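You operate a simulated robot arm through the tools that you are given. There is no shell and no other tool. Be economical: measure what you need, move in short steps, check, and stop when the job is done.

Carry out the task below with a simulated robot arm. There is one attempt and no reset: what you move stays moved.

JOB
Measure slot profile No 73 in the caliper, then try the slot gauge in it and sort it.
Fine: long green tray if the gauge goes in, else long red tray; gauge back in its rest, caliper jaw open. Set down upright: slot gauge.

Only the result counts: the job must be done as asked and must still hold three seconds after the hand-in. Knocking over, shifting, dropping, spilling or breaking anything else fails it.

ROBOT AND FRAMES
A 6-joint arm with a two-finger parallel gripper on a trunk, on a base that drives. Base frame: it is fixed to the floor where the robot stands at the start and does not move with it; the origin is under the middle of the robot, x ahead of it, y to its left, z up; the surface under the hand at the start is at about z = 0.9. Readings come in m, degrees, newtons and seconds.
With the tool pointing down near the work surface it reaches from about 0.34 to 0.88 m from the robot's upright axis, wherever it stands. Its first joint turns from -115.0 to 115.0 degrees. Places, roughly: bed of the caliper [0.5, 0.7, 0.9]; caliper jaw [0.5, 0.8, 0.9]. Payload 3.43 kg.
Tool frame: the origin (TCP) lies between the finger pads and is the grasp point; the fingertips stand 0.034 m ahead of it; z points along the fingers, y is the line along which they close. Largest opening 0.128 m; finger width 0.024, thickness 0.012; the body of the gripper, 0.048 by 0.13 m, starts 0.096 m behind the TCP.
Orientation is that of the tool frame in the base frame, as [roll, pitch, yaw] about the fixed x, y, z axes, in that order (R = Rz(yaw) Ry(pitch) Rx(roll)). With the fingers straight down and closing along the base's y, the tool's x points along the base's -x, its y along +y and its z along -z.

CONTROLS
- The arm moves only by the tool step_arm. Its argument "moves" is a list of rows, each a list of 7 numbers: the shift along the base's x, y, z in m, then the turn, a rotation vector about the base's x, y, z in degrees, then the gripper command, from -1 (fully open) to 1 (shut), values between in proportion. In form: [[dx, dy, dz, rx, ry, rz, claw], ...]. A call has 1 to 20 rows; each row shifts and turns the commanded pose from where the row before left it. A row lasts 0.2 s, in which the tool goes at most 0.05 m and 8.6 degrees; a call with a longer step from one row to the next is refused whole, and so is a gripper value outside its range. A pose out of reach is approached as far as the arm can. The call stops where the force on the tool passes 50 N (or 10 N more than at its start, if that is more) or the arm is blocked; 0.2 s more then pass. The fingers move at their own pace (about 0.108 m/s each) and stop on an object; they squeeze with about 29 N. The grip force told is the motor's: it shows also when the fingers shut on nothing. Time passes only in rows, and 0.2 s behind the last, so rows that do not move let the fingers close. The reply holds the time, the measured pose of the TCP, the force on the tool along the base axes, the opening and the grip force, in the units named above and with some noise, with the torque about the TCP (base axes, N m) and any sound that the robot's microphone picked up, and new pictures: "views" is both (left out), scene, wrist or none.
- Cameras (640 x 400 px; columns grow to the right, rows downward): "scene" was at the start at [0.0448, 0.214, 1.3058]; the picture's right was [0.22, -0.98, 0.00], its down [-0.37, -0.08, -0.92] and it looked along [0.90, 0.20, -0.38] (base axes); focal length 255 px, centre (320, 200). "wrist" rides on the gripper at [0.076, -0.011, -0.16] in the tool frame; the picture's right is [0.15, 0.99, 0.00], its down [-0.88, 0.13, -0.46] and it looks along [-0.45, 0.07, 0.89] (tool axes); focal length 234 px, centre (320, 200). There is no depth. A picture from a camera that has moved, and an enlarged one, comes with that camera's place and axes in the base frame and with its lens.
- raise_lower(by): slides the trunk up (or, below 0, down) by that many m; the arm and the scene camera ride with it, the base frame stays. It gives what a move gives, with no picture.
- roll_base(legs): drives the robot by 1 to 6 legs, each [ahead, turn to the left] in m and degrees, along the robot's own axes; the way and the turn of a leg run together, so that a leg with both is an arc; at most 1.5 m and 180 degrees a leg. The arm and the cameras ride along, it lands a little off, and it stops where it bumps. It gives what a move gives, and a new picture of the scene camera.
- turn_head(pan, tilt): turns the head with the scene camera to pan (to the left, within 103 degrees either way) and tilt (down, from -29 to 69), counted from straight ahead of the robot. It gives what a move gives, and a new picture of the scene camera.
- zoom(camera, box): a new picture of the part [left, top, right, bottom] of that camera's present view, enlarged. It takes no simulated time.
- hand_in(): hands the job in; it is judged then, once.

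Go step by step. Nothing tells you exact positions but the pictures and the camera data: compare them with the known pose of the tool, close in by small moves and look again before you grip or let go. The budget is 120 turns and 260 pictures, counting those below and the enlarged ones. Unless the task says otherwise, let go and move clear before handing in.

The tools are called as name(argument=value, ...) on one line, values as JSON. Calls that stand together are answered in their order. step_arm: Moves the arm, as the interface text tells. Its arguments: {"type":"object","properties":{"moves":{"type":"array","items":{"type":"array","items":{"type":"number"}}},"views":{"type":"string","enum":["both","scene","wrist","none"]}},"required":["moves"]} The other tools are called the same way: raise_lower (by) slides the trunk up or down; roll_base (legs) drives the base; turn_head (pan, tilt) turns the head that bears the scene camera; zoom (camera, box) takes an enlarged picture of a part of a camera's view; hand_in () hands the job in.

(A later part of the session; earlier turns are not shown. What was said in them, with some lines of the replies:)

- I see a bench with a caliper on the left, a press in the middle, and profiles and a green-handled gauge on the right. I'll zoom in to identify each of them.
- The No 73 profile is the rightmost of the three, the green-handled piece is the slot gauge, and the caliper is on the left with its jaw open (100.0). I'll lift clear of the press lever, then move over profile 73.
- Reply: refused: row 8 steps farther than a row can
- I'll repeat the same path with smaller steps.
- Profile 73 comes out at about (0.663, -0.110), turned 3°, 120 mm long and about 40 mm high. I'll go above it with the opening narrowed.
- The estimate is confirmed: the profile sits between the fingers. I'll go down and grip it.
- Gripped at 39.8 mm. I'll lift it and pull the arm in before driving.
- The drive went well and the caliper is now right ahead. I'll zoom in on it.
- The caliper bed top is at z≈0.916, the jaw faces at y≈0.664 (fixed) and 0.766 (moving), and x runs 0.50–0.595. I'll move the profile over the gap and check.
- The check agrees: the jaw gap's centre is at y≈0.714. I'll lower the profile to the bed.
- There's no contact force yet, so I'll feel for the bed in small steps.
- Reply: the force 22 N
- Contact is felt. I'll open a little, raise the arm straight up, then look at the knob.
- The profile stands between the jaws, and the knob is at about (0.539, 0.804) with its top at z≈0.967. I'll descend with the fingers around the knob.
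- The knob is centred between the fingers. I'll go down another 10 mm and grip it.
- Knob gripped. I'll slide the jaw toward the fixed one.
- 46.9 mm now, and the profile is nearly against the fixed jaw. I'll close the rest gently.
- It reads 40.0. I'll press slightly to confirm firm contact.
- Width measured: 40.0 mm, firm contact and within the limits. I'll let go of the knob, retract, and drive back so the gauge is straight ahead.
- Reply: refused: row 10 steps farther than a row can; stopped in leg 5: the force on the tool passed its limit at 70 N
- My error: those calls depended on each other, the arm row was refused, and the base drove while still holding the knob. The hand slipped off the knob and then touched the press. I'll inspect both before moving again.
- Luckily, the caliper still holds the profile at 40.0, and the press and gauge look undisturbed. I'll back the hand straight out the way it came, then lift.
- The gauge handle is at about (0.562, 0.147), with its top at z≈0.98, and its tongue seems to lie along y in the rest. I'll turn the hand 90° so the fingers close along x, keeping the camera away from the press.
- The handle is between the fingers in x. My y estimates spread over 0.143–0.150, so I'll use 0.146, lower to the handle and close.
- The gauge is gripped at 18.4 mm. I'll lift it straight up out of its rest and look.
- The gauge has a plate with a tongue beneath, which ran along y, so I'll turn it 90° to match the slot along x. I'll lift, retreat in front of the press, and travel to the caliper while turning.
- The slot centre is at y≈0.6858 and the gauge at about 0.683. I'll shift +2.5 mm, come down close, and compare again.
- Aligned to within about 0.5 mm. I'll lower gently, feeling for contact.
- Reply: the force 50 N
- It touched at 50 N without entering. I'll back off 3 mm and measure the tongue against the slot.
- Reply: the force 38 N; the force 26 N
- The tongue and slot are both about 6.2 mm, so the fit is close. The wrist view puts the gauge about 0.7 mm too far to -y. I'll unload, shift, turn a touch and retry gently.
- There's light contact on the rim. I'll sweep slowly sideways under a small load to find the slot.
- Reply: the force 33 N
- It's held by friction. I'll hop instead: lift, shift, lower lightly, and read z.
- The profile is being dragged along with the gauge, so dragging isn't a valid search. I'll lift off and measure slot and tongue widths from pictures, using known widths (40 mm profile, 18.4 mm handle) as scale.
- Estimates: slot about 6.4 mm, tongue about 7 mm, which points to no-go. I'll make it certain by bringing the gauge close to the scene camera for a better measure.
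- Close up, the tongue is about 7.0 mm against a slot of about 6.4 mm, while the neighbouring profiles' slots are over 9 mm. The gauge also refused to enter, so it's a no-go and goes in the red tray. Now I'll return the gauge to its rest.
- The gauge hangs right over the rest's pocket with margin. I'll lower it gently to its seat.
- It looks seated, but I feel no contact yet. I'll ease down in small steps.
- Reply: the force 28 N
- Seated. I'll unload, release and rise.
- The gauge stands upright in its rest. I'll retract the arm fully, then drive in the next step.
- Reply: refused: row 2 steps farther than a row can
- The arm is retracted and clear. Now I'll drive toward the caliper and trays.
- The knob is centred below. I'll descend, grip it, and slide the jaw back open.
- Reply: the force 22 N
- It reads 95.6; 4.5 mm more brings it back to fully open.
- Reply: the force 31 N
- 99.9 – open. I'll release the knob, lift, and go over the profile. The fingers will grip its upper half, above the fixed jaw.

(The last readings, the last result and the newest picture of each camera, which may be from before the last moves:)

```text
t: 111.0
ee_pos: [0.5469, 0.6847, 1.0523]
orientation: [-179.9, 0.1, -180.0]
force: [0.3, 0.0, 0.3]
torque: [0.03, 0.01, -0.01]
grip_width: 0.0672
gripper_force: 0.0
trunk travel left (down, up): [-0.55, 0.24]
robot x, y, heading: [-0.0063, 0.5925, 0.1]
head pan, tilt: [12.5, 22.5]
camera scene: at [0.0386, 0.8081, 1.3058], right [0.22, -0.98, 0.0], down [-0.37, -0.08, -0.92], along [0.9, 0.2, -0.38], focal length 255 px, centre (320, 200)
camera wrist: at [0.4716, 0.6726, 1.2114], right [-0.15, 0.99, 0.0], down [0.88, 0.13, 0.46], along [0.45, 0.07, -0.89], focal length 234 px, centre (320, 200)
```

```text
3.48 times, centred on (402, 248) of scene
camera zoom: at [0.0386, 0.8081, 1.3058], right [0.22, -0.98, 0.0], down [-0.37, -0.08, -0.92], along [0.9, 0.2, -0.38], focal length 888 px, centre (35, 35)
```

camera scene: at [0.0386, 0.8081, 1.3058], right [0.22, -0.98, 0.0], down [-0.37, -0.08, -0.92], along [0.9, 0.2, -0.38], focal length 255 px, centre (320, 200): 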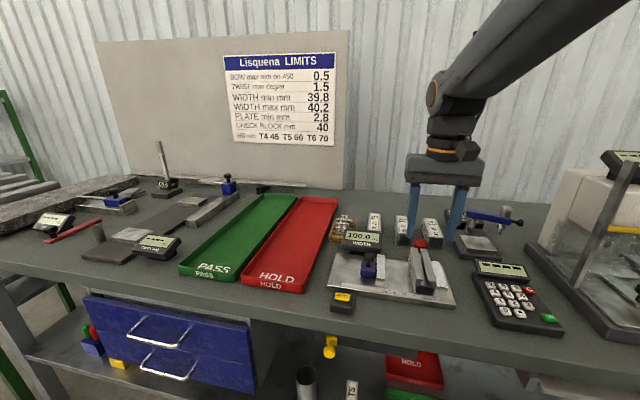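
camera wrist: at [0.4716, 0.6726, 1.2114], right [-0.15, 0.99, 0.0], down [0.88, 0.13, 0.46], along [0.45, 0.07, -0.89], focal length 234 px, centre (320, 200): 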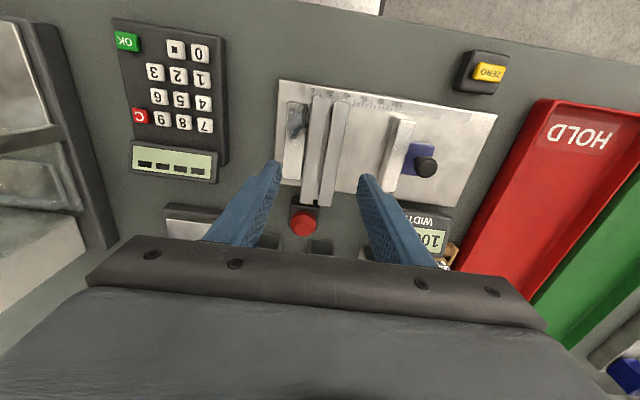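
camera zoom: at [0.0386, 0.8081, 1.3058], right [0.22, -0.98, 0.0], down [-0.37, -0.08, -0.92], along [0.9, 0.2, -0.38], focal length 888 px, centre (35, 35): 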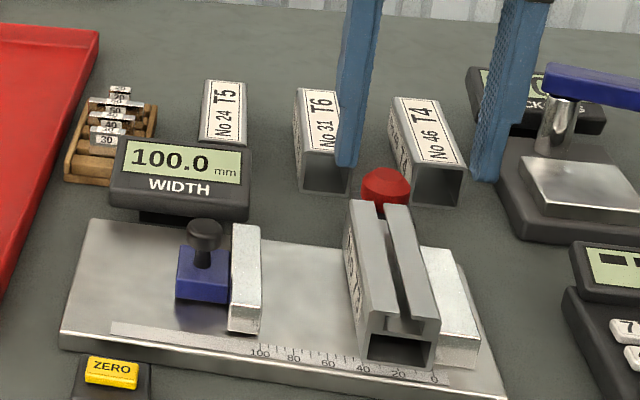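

It reads 100.0, fully open. The profile is centred at about (0.548, 0.6866); I'll grip its upper half just above the jaw level.

step_arm(moves=[[0.001, 0.0028, -0.03, 0, 0, 0, -0.05], [0, 0, -0.03, 0, 0, 0, -0.05], [0, 0, -0.0165, 0, 0, 0, -0.05], [0, 0, 0, 0, 0, 0, -0.05]])

zoom(camera="scene", box=[370, 220, 466, 300])

```text
t: 112.0
ee_pos: [0.5485, 0.6878, 0.9764]
orientation: [-180.0, -0.1, 180.0]
force: [0.7, -0.2, -0.2]
torque: [0.01, 0.0, 0.0]
grip_width: 0.0675
gripper_force: 0.0
trunk travel left (down, up): [-0.55, 0.24]
robot x, y, heading: [-0.0077, 0.5936, 0.2]
head pan, tilt: [12.5, 22.5]
camera scene: at [0.0386, 0.8081, 1.3058], right [0.22, -0.98, 0.0], down [-0.37, -0.08, -0.92], along [0.9, 0.2, -0.38], focal length 255 px, centre (320, 200)
camera wrist: at [0.4721, 0.6749, 1.1351], right [-0.15, 0.99, 0.0], down [0.88, 0.13, 0.46], along [0.45, 0.07, -0.89], focal length 234 px, centre (320, 200)
```

scene: 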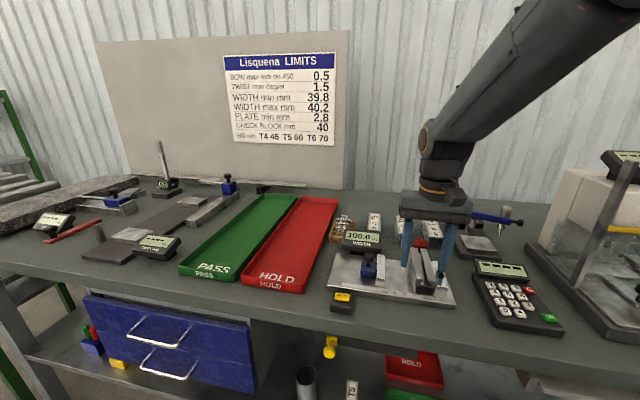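
wrist: 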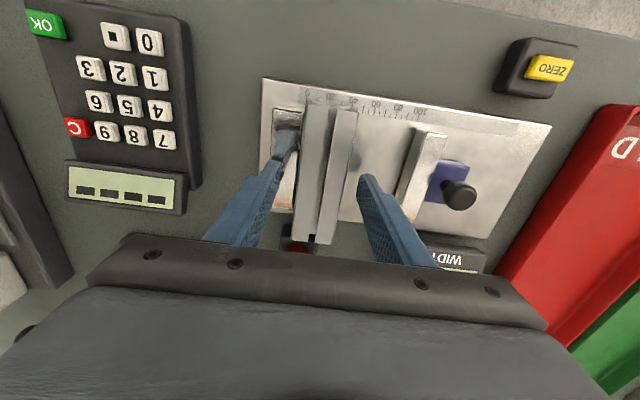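

```text
5.00 times, centred on (418, 260) of scene
camera zoom: at [0.0386, 0.8081, 1.3058], right [0.22, -0.98, 0.0], down [-0.37, -0.08, -0.92], along [0.9, 0.2, -0.38], focal length 1277 px, centre (-170, -100)
```

zoom: 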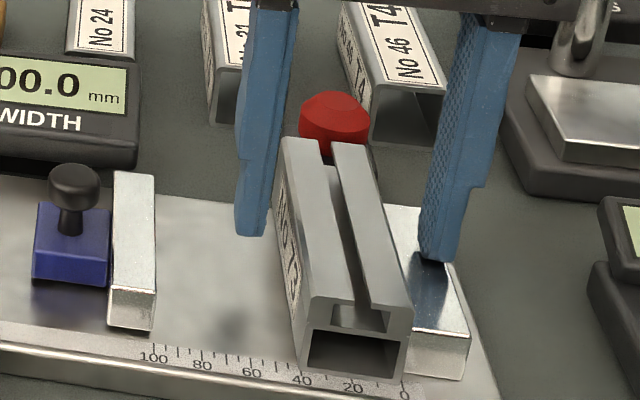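

step_arm(moves=[[0, 0.0005, 0, 0, 0, 0, 0.2], [0, 0, 0, 0, 0, 0, 0.6], [0, 0, 0, 0, 0, 0, 0.6], [0, 0, 0, 0, 0, 0, 0.6], [0, 0, 0.02, 0, 0, 0, 0.6], [0, 0, 0.04, 0, 0, 0, 0.6], [0, 0, 0.04, 0, 0, 0, 0.6], [0, 0, 0.05, 0, 0, 0, 0.6]])

zoom(camera="scene", box=[170, 180, 350, 300])

```text
t: 113.8
ee_pos: [0.5484, 0.6864, 1.1247]
orientation: [180.0, 0.0, -180.0]
force: [-0.3, -0.1, -2.0]
torque: [-0.02, -0.02, -0.01]
grip_width: 0.0398
gripper_force: 28.6
trunk travel left (down, up): [-0.55, 0.24]
robot x, y, heading: [-0.0048, 0.5971, 0.2]
head pan, tilt: [12.5, 22.5]
camera scene: at [0.039, 0.8082, 1.3058], right [0.22, -0.98, 0.0], down [-0.37, -0.08, -0.92], along [0.9, 0.2, -0.38], focal length 255 px, centre (320, 200)
camera wrist: at [0.4719, 0.6747, 1.2859], right [-0.15, 0.99, 0.0], down [0.88, 0.13, 0.46], along [0.45, 0.07, -0.89], focal length 234 px, centre (320, 200)
```

scene: 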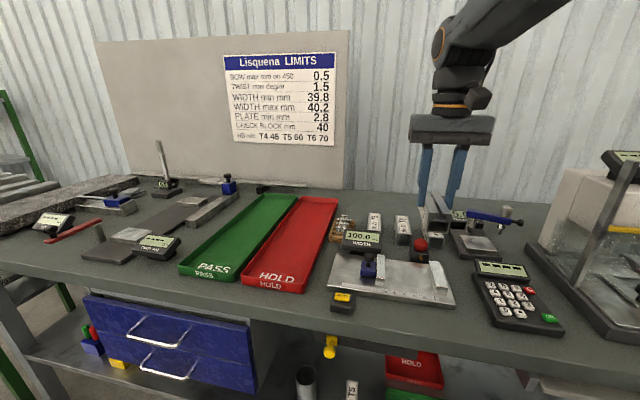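
wrist: 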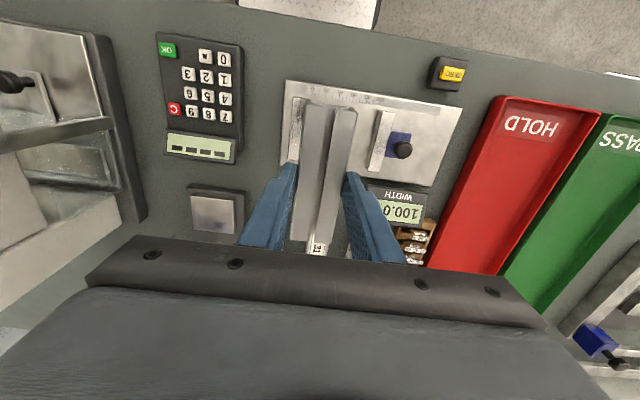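

```text
3.33 times, centred on (260, 240) of scene
camera zoom: at [0.039, 0.8082, 1.3058], right [0.22, -0.98, 0.0], down [-0.37, -0.08, -0.92], along [0.9, 0.2, -0.38], focal length 851 px, centre (520, 67)
```

zoom: 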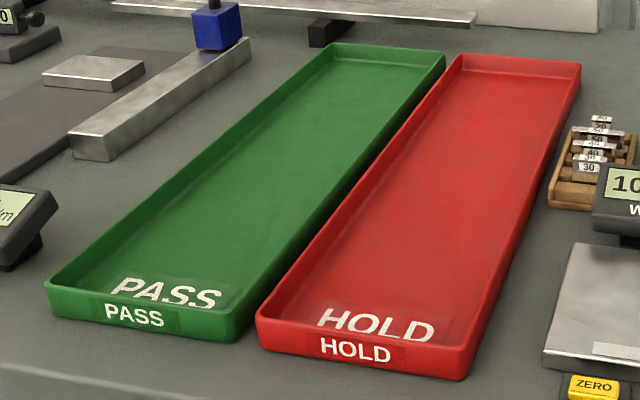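

The red tray spans x≈0.465–0.96 and y≈0.937–1.09. I'll carry the profile to its middle at (0.58, 1.013).

step_arm(moves=[[0, 0.0466, 0, 0, 0, 0, 0.6], [0, 0.0466, 0, 0, 0, 0, 0.6], [0, 0.0466, 0, 0, 0, 0, 0.6], [0, 0.0466, 0, 0, 0, 0, 0.6], [0.01, 0.0466, 0, 0, 0, 0, 0.6], [0.01, 0.0466, 0, 0, 0, 0, 0.6], [0.01, 0.0466, 0, 0, 0, 0, 0.6], [0, 0, -0.04, 0, 0, 0, 0.6], [0, 0, -0.04, 0, 0, 0, 0.6], [0, 0, -0.04, 0, 0, 0, 0.6], [0, 0, -0.02, 0, 0, 0, 0.6], [0, 0, 0, 0, 0, 0, 0.6]])

zoom(camera="scene", box=[200, 200, 360, 300])

```text
t: 116.5
ee_pos: [0.5776, 1.0133, 0.9864]
orientation: [179.9, 0.1, 180.0]
force: [0.2, -0.5, -1.7]
torque: [0.01, -0.03, -0.04]
grip_width: 0.0395
gripper_force: 29.2
trunk travel left (down, up): [-0.55, 0.24]
robot x, y, heading: [-0.0037, 0.5968, 0.0]
head pan, tilt: [12.5, 22.5]
camera scene: at [0.0387, 0.8083, 1.3058], right [0.22, -0.98, 0.0], down [-0.37, -0.08, -0.92], along [0.9, 0.2, -0.38], focal length 255 px, centre (320, 200)
camera wrist: at [0.5019, 1.0014, 1.1459], right [-0.15, 0.99, 0.0], down [0.88, 0.13, 0.46], along [0.45, 0.07, -0.89], focal length 234 px, centre (320, 200)
```

scene: 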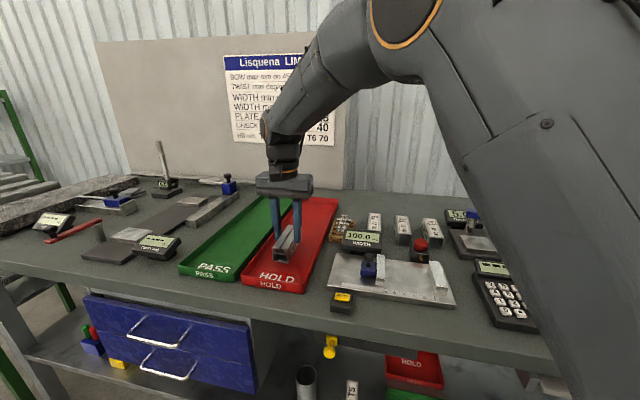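
wrist: 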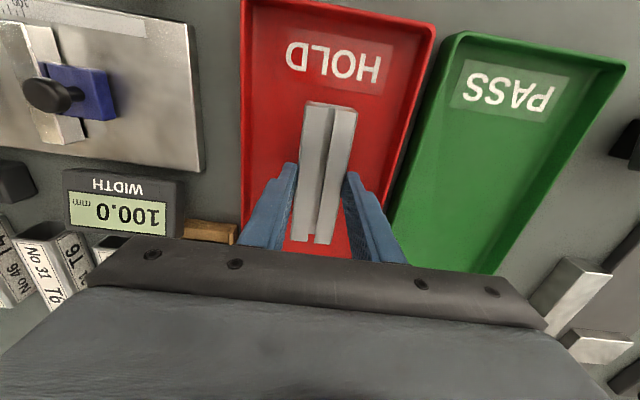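

```text
4.00 times, centred on (280, 250) of scene
camera zoom: at [0.0387, 0.8083, 1.3058], right [0.22, -0.98, 0.0], down [-0.37, -0.08, -0.92], along [0.9, 0.2, -0.38], focal length 1022 px, centre (480, 0)
```

zoom: 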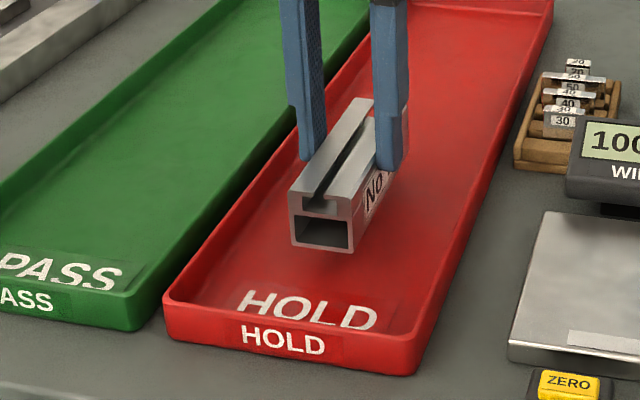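

It's centred over the red tray. I'll lower until I feel contact.

step_arm(moves=[[0, 0, -0.012, 0, 0, 0, 0.6], [0, 0, -0.004, 0, 0, 0, 0.6], [0, 0, -0.002, 0, 0, 0, 0.6], [0, 0, 0, 0, 0, 0, 0.6]], views="none")

step_arm(moves=[[0, 0, -0.001, 0, 0, 0, 0.6], [0, 0, -0.001, 0, 0, 0, 0.6]], views="none")

```text
t: 117.5
ee_pos: [0.5789, 1.0131, 0.9687]
orientation: [-180.0, 0.1, 179.9]
force: [-0.7, -0.6, -2.0]
torque: [0.0, 0.0, 0.0]
grip_width: 0.0397
gripper_force: 29.3
trunk travel left (down, up): [-0.55, 0.24]
robot x, y, heading: [-0.0068, 0.5935, 0.2]
head pan, tilt: [12.5, 22.5]
```

```text
t: 118.0
ee_pos: [0.578, 1.0132, 0.9659]
orientation: [-180.0, 0.1, -179.9]
force: [0.1, -0.2, -1.7]
torque: [0.03, -0.02, -0.01]
grip_width: 0.0397
gripper_force: 28.7
trunk travel left (down, up): [-0.55, 0.24]
robot x, y, heading: [-0.0116, 0.5954, -0.2]
head pan, tilt: [12.5, 22.5]
```

step_arm(moves=[[0, 0, -0.001, 0, 0, 0, 0.6], [0, 0, -0.001, 0, 0, 0, 0.6]], views="none")

```text
t: 118.7
ee_pos: [0.5778, 1.0148, 0.9659]
orientation: [179.9, 0.4, 180.0]
force: [0.3, -1.0, 12.9]
torque: [-0.23, 0.84, 0.02]
grip_width: 0.0397
gripper_force: 29.0
trunk travel left (down, up): [-0.55, 0.24]
robot x, y, heading: [-0.0049, 0.592, -0.4]
head pan, tilt: [12.5, 22.5]
```

Contact. I'll release and rise clear.

step_arm(moves=[[0, 0, 0.0008, 0, 0, 0, 0.4], [0, 0, 0, 0, 0, 0, 0.1], [0, 0, 0, 0, 0, 0, 0.0], [0, 0, 0.03, 0, 0, 0, 0.0], [0, 0, 0.04, 0, 0, 0, 0.0], [0, 0, 0.05, 0, 0, 0, 0.0], [0, 0, 0.05, 0, 0, 0, 0.0], [-0.03, -0.03, 0.02, 0, 0, 0, 0.0], [-0.03, -0.03, 0, 0, 0, 0, 0.0], [-0.03, -0.03, 0, 0, 0, 0, 0.0], [-0.03, -0.03, 0, 0, 0, 0, 0.0]])

zoom(camera="scene", box=[220, 190, 460, 320])

turn_head(pan=-30, tilt=25)

```text
t: 121.0
ee_pos: [0.458, 0.8945, 1.1543]
orientation: [-180.0, 0.0, -180.0]
force: [1.2, 0.2, -0.5]
torque: [-0.04, 0.06, 0.01]
grip_width: 0.0638
gripper_force: 0.1
trunk travel left (down, up): [-0.55, 0.24]
robot x, y, heading: [-0.0052, 0.5903, 0.2]
head pan, tilt: [12.5, 22.5]
camera scene: at [0.0391, 0.8086, 1.3057], right [0.22, -0.98, 0.0], down [-0.37, -0.08, -0.92], along [0.9, 0.2, -0.38], focal length 255 px, centre (320, 200)
camera wrist: at [0.3819, 0.8821, 1.3143], right [-0.15, 0.99, 0.0], down [0.88, 0.13, 0.46], along [0.45, 0.07, -0.89], focal length 234 px, centre (320, 200)
```

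scene: 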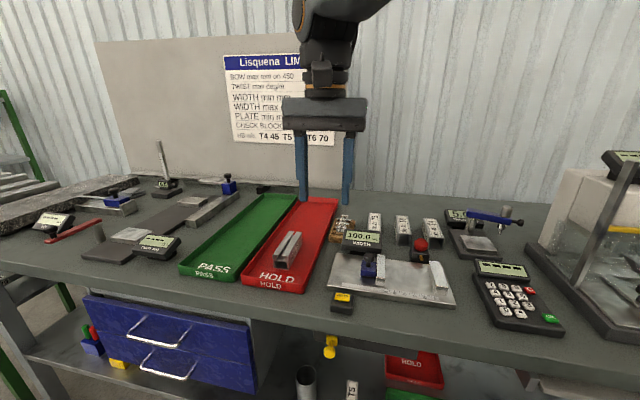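
wrist: 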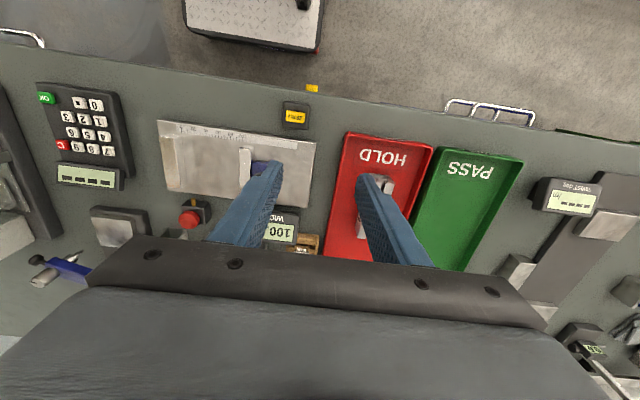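

```text
2.67 times, centred on (340, 255) of scene
camera zoom: at [0.0391, 0.8086, 1.3057], right [0.22, -0.98, 0.0], down [-0.37, -0.08, -0.92], along [0.9, 0.2, -0.38], focal length 681 px, centre (267, 53)
```

zoom: 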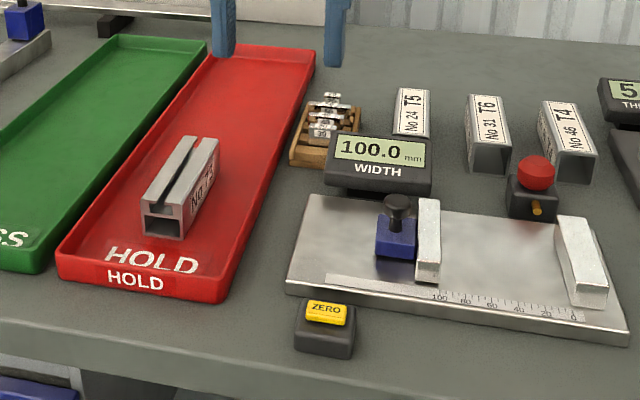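

```text
t: 122.1
ee_pos: [0.4574, 0.8939, 1.1562]
orientation: [-180.0, 0.0, -180.0]
force: [0.3, -0.1, -0.8]
torque: [0.01, -0.01, 0.0]
grip_width: 0.0641
gripper_force: 0.0
trunk travel left (down, up): [-0.55, 0.24]
robot x, y, heading: [-0.009, 0.5946, -0.1]
head pan, tilt: [-30.0, 25.0]
camera scene: at [0.0279, 0.7421, 1.3018], right [-0.5, -0.87, 0.0], down [-0.37, 0.21, -0.91], along [0.79, -0.45, -0.42], focal length 255 px, centre (320, 200)
```

scene: 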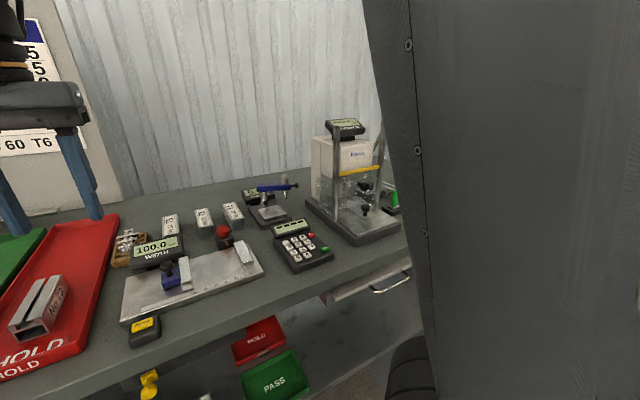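

Profile 73 is upright in the red tray, the gauge is in its rest, the caliper jaw is open at 100.0, and the hand is clear. I'm handing it in.

hand_in()

```text
The job is handed in.
```

Profile No 73 is in the long red tray: it measured 40.0 mm (within 39.8–40.2), but the slot gauge did not go in. The slot looks about 6.4 mm wide and the gauge tongue about 7.0 mm.

The gauge is upright in its rest and the caliper jaw is open at 100.0.

I made one mistake. I sent a drive command together with an arm move that was refused, so the base drove off while the hand still held the caliper knob. The hand slipped off the knob and then bumped the press, stopping at about 70 N. The caliper still read 40.0 afterwards, and the press and gauge looked undisturbed, but I did not measure whether the press had shifted.
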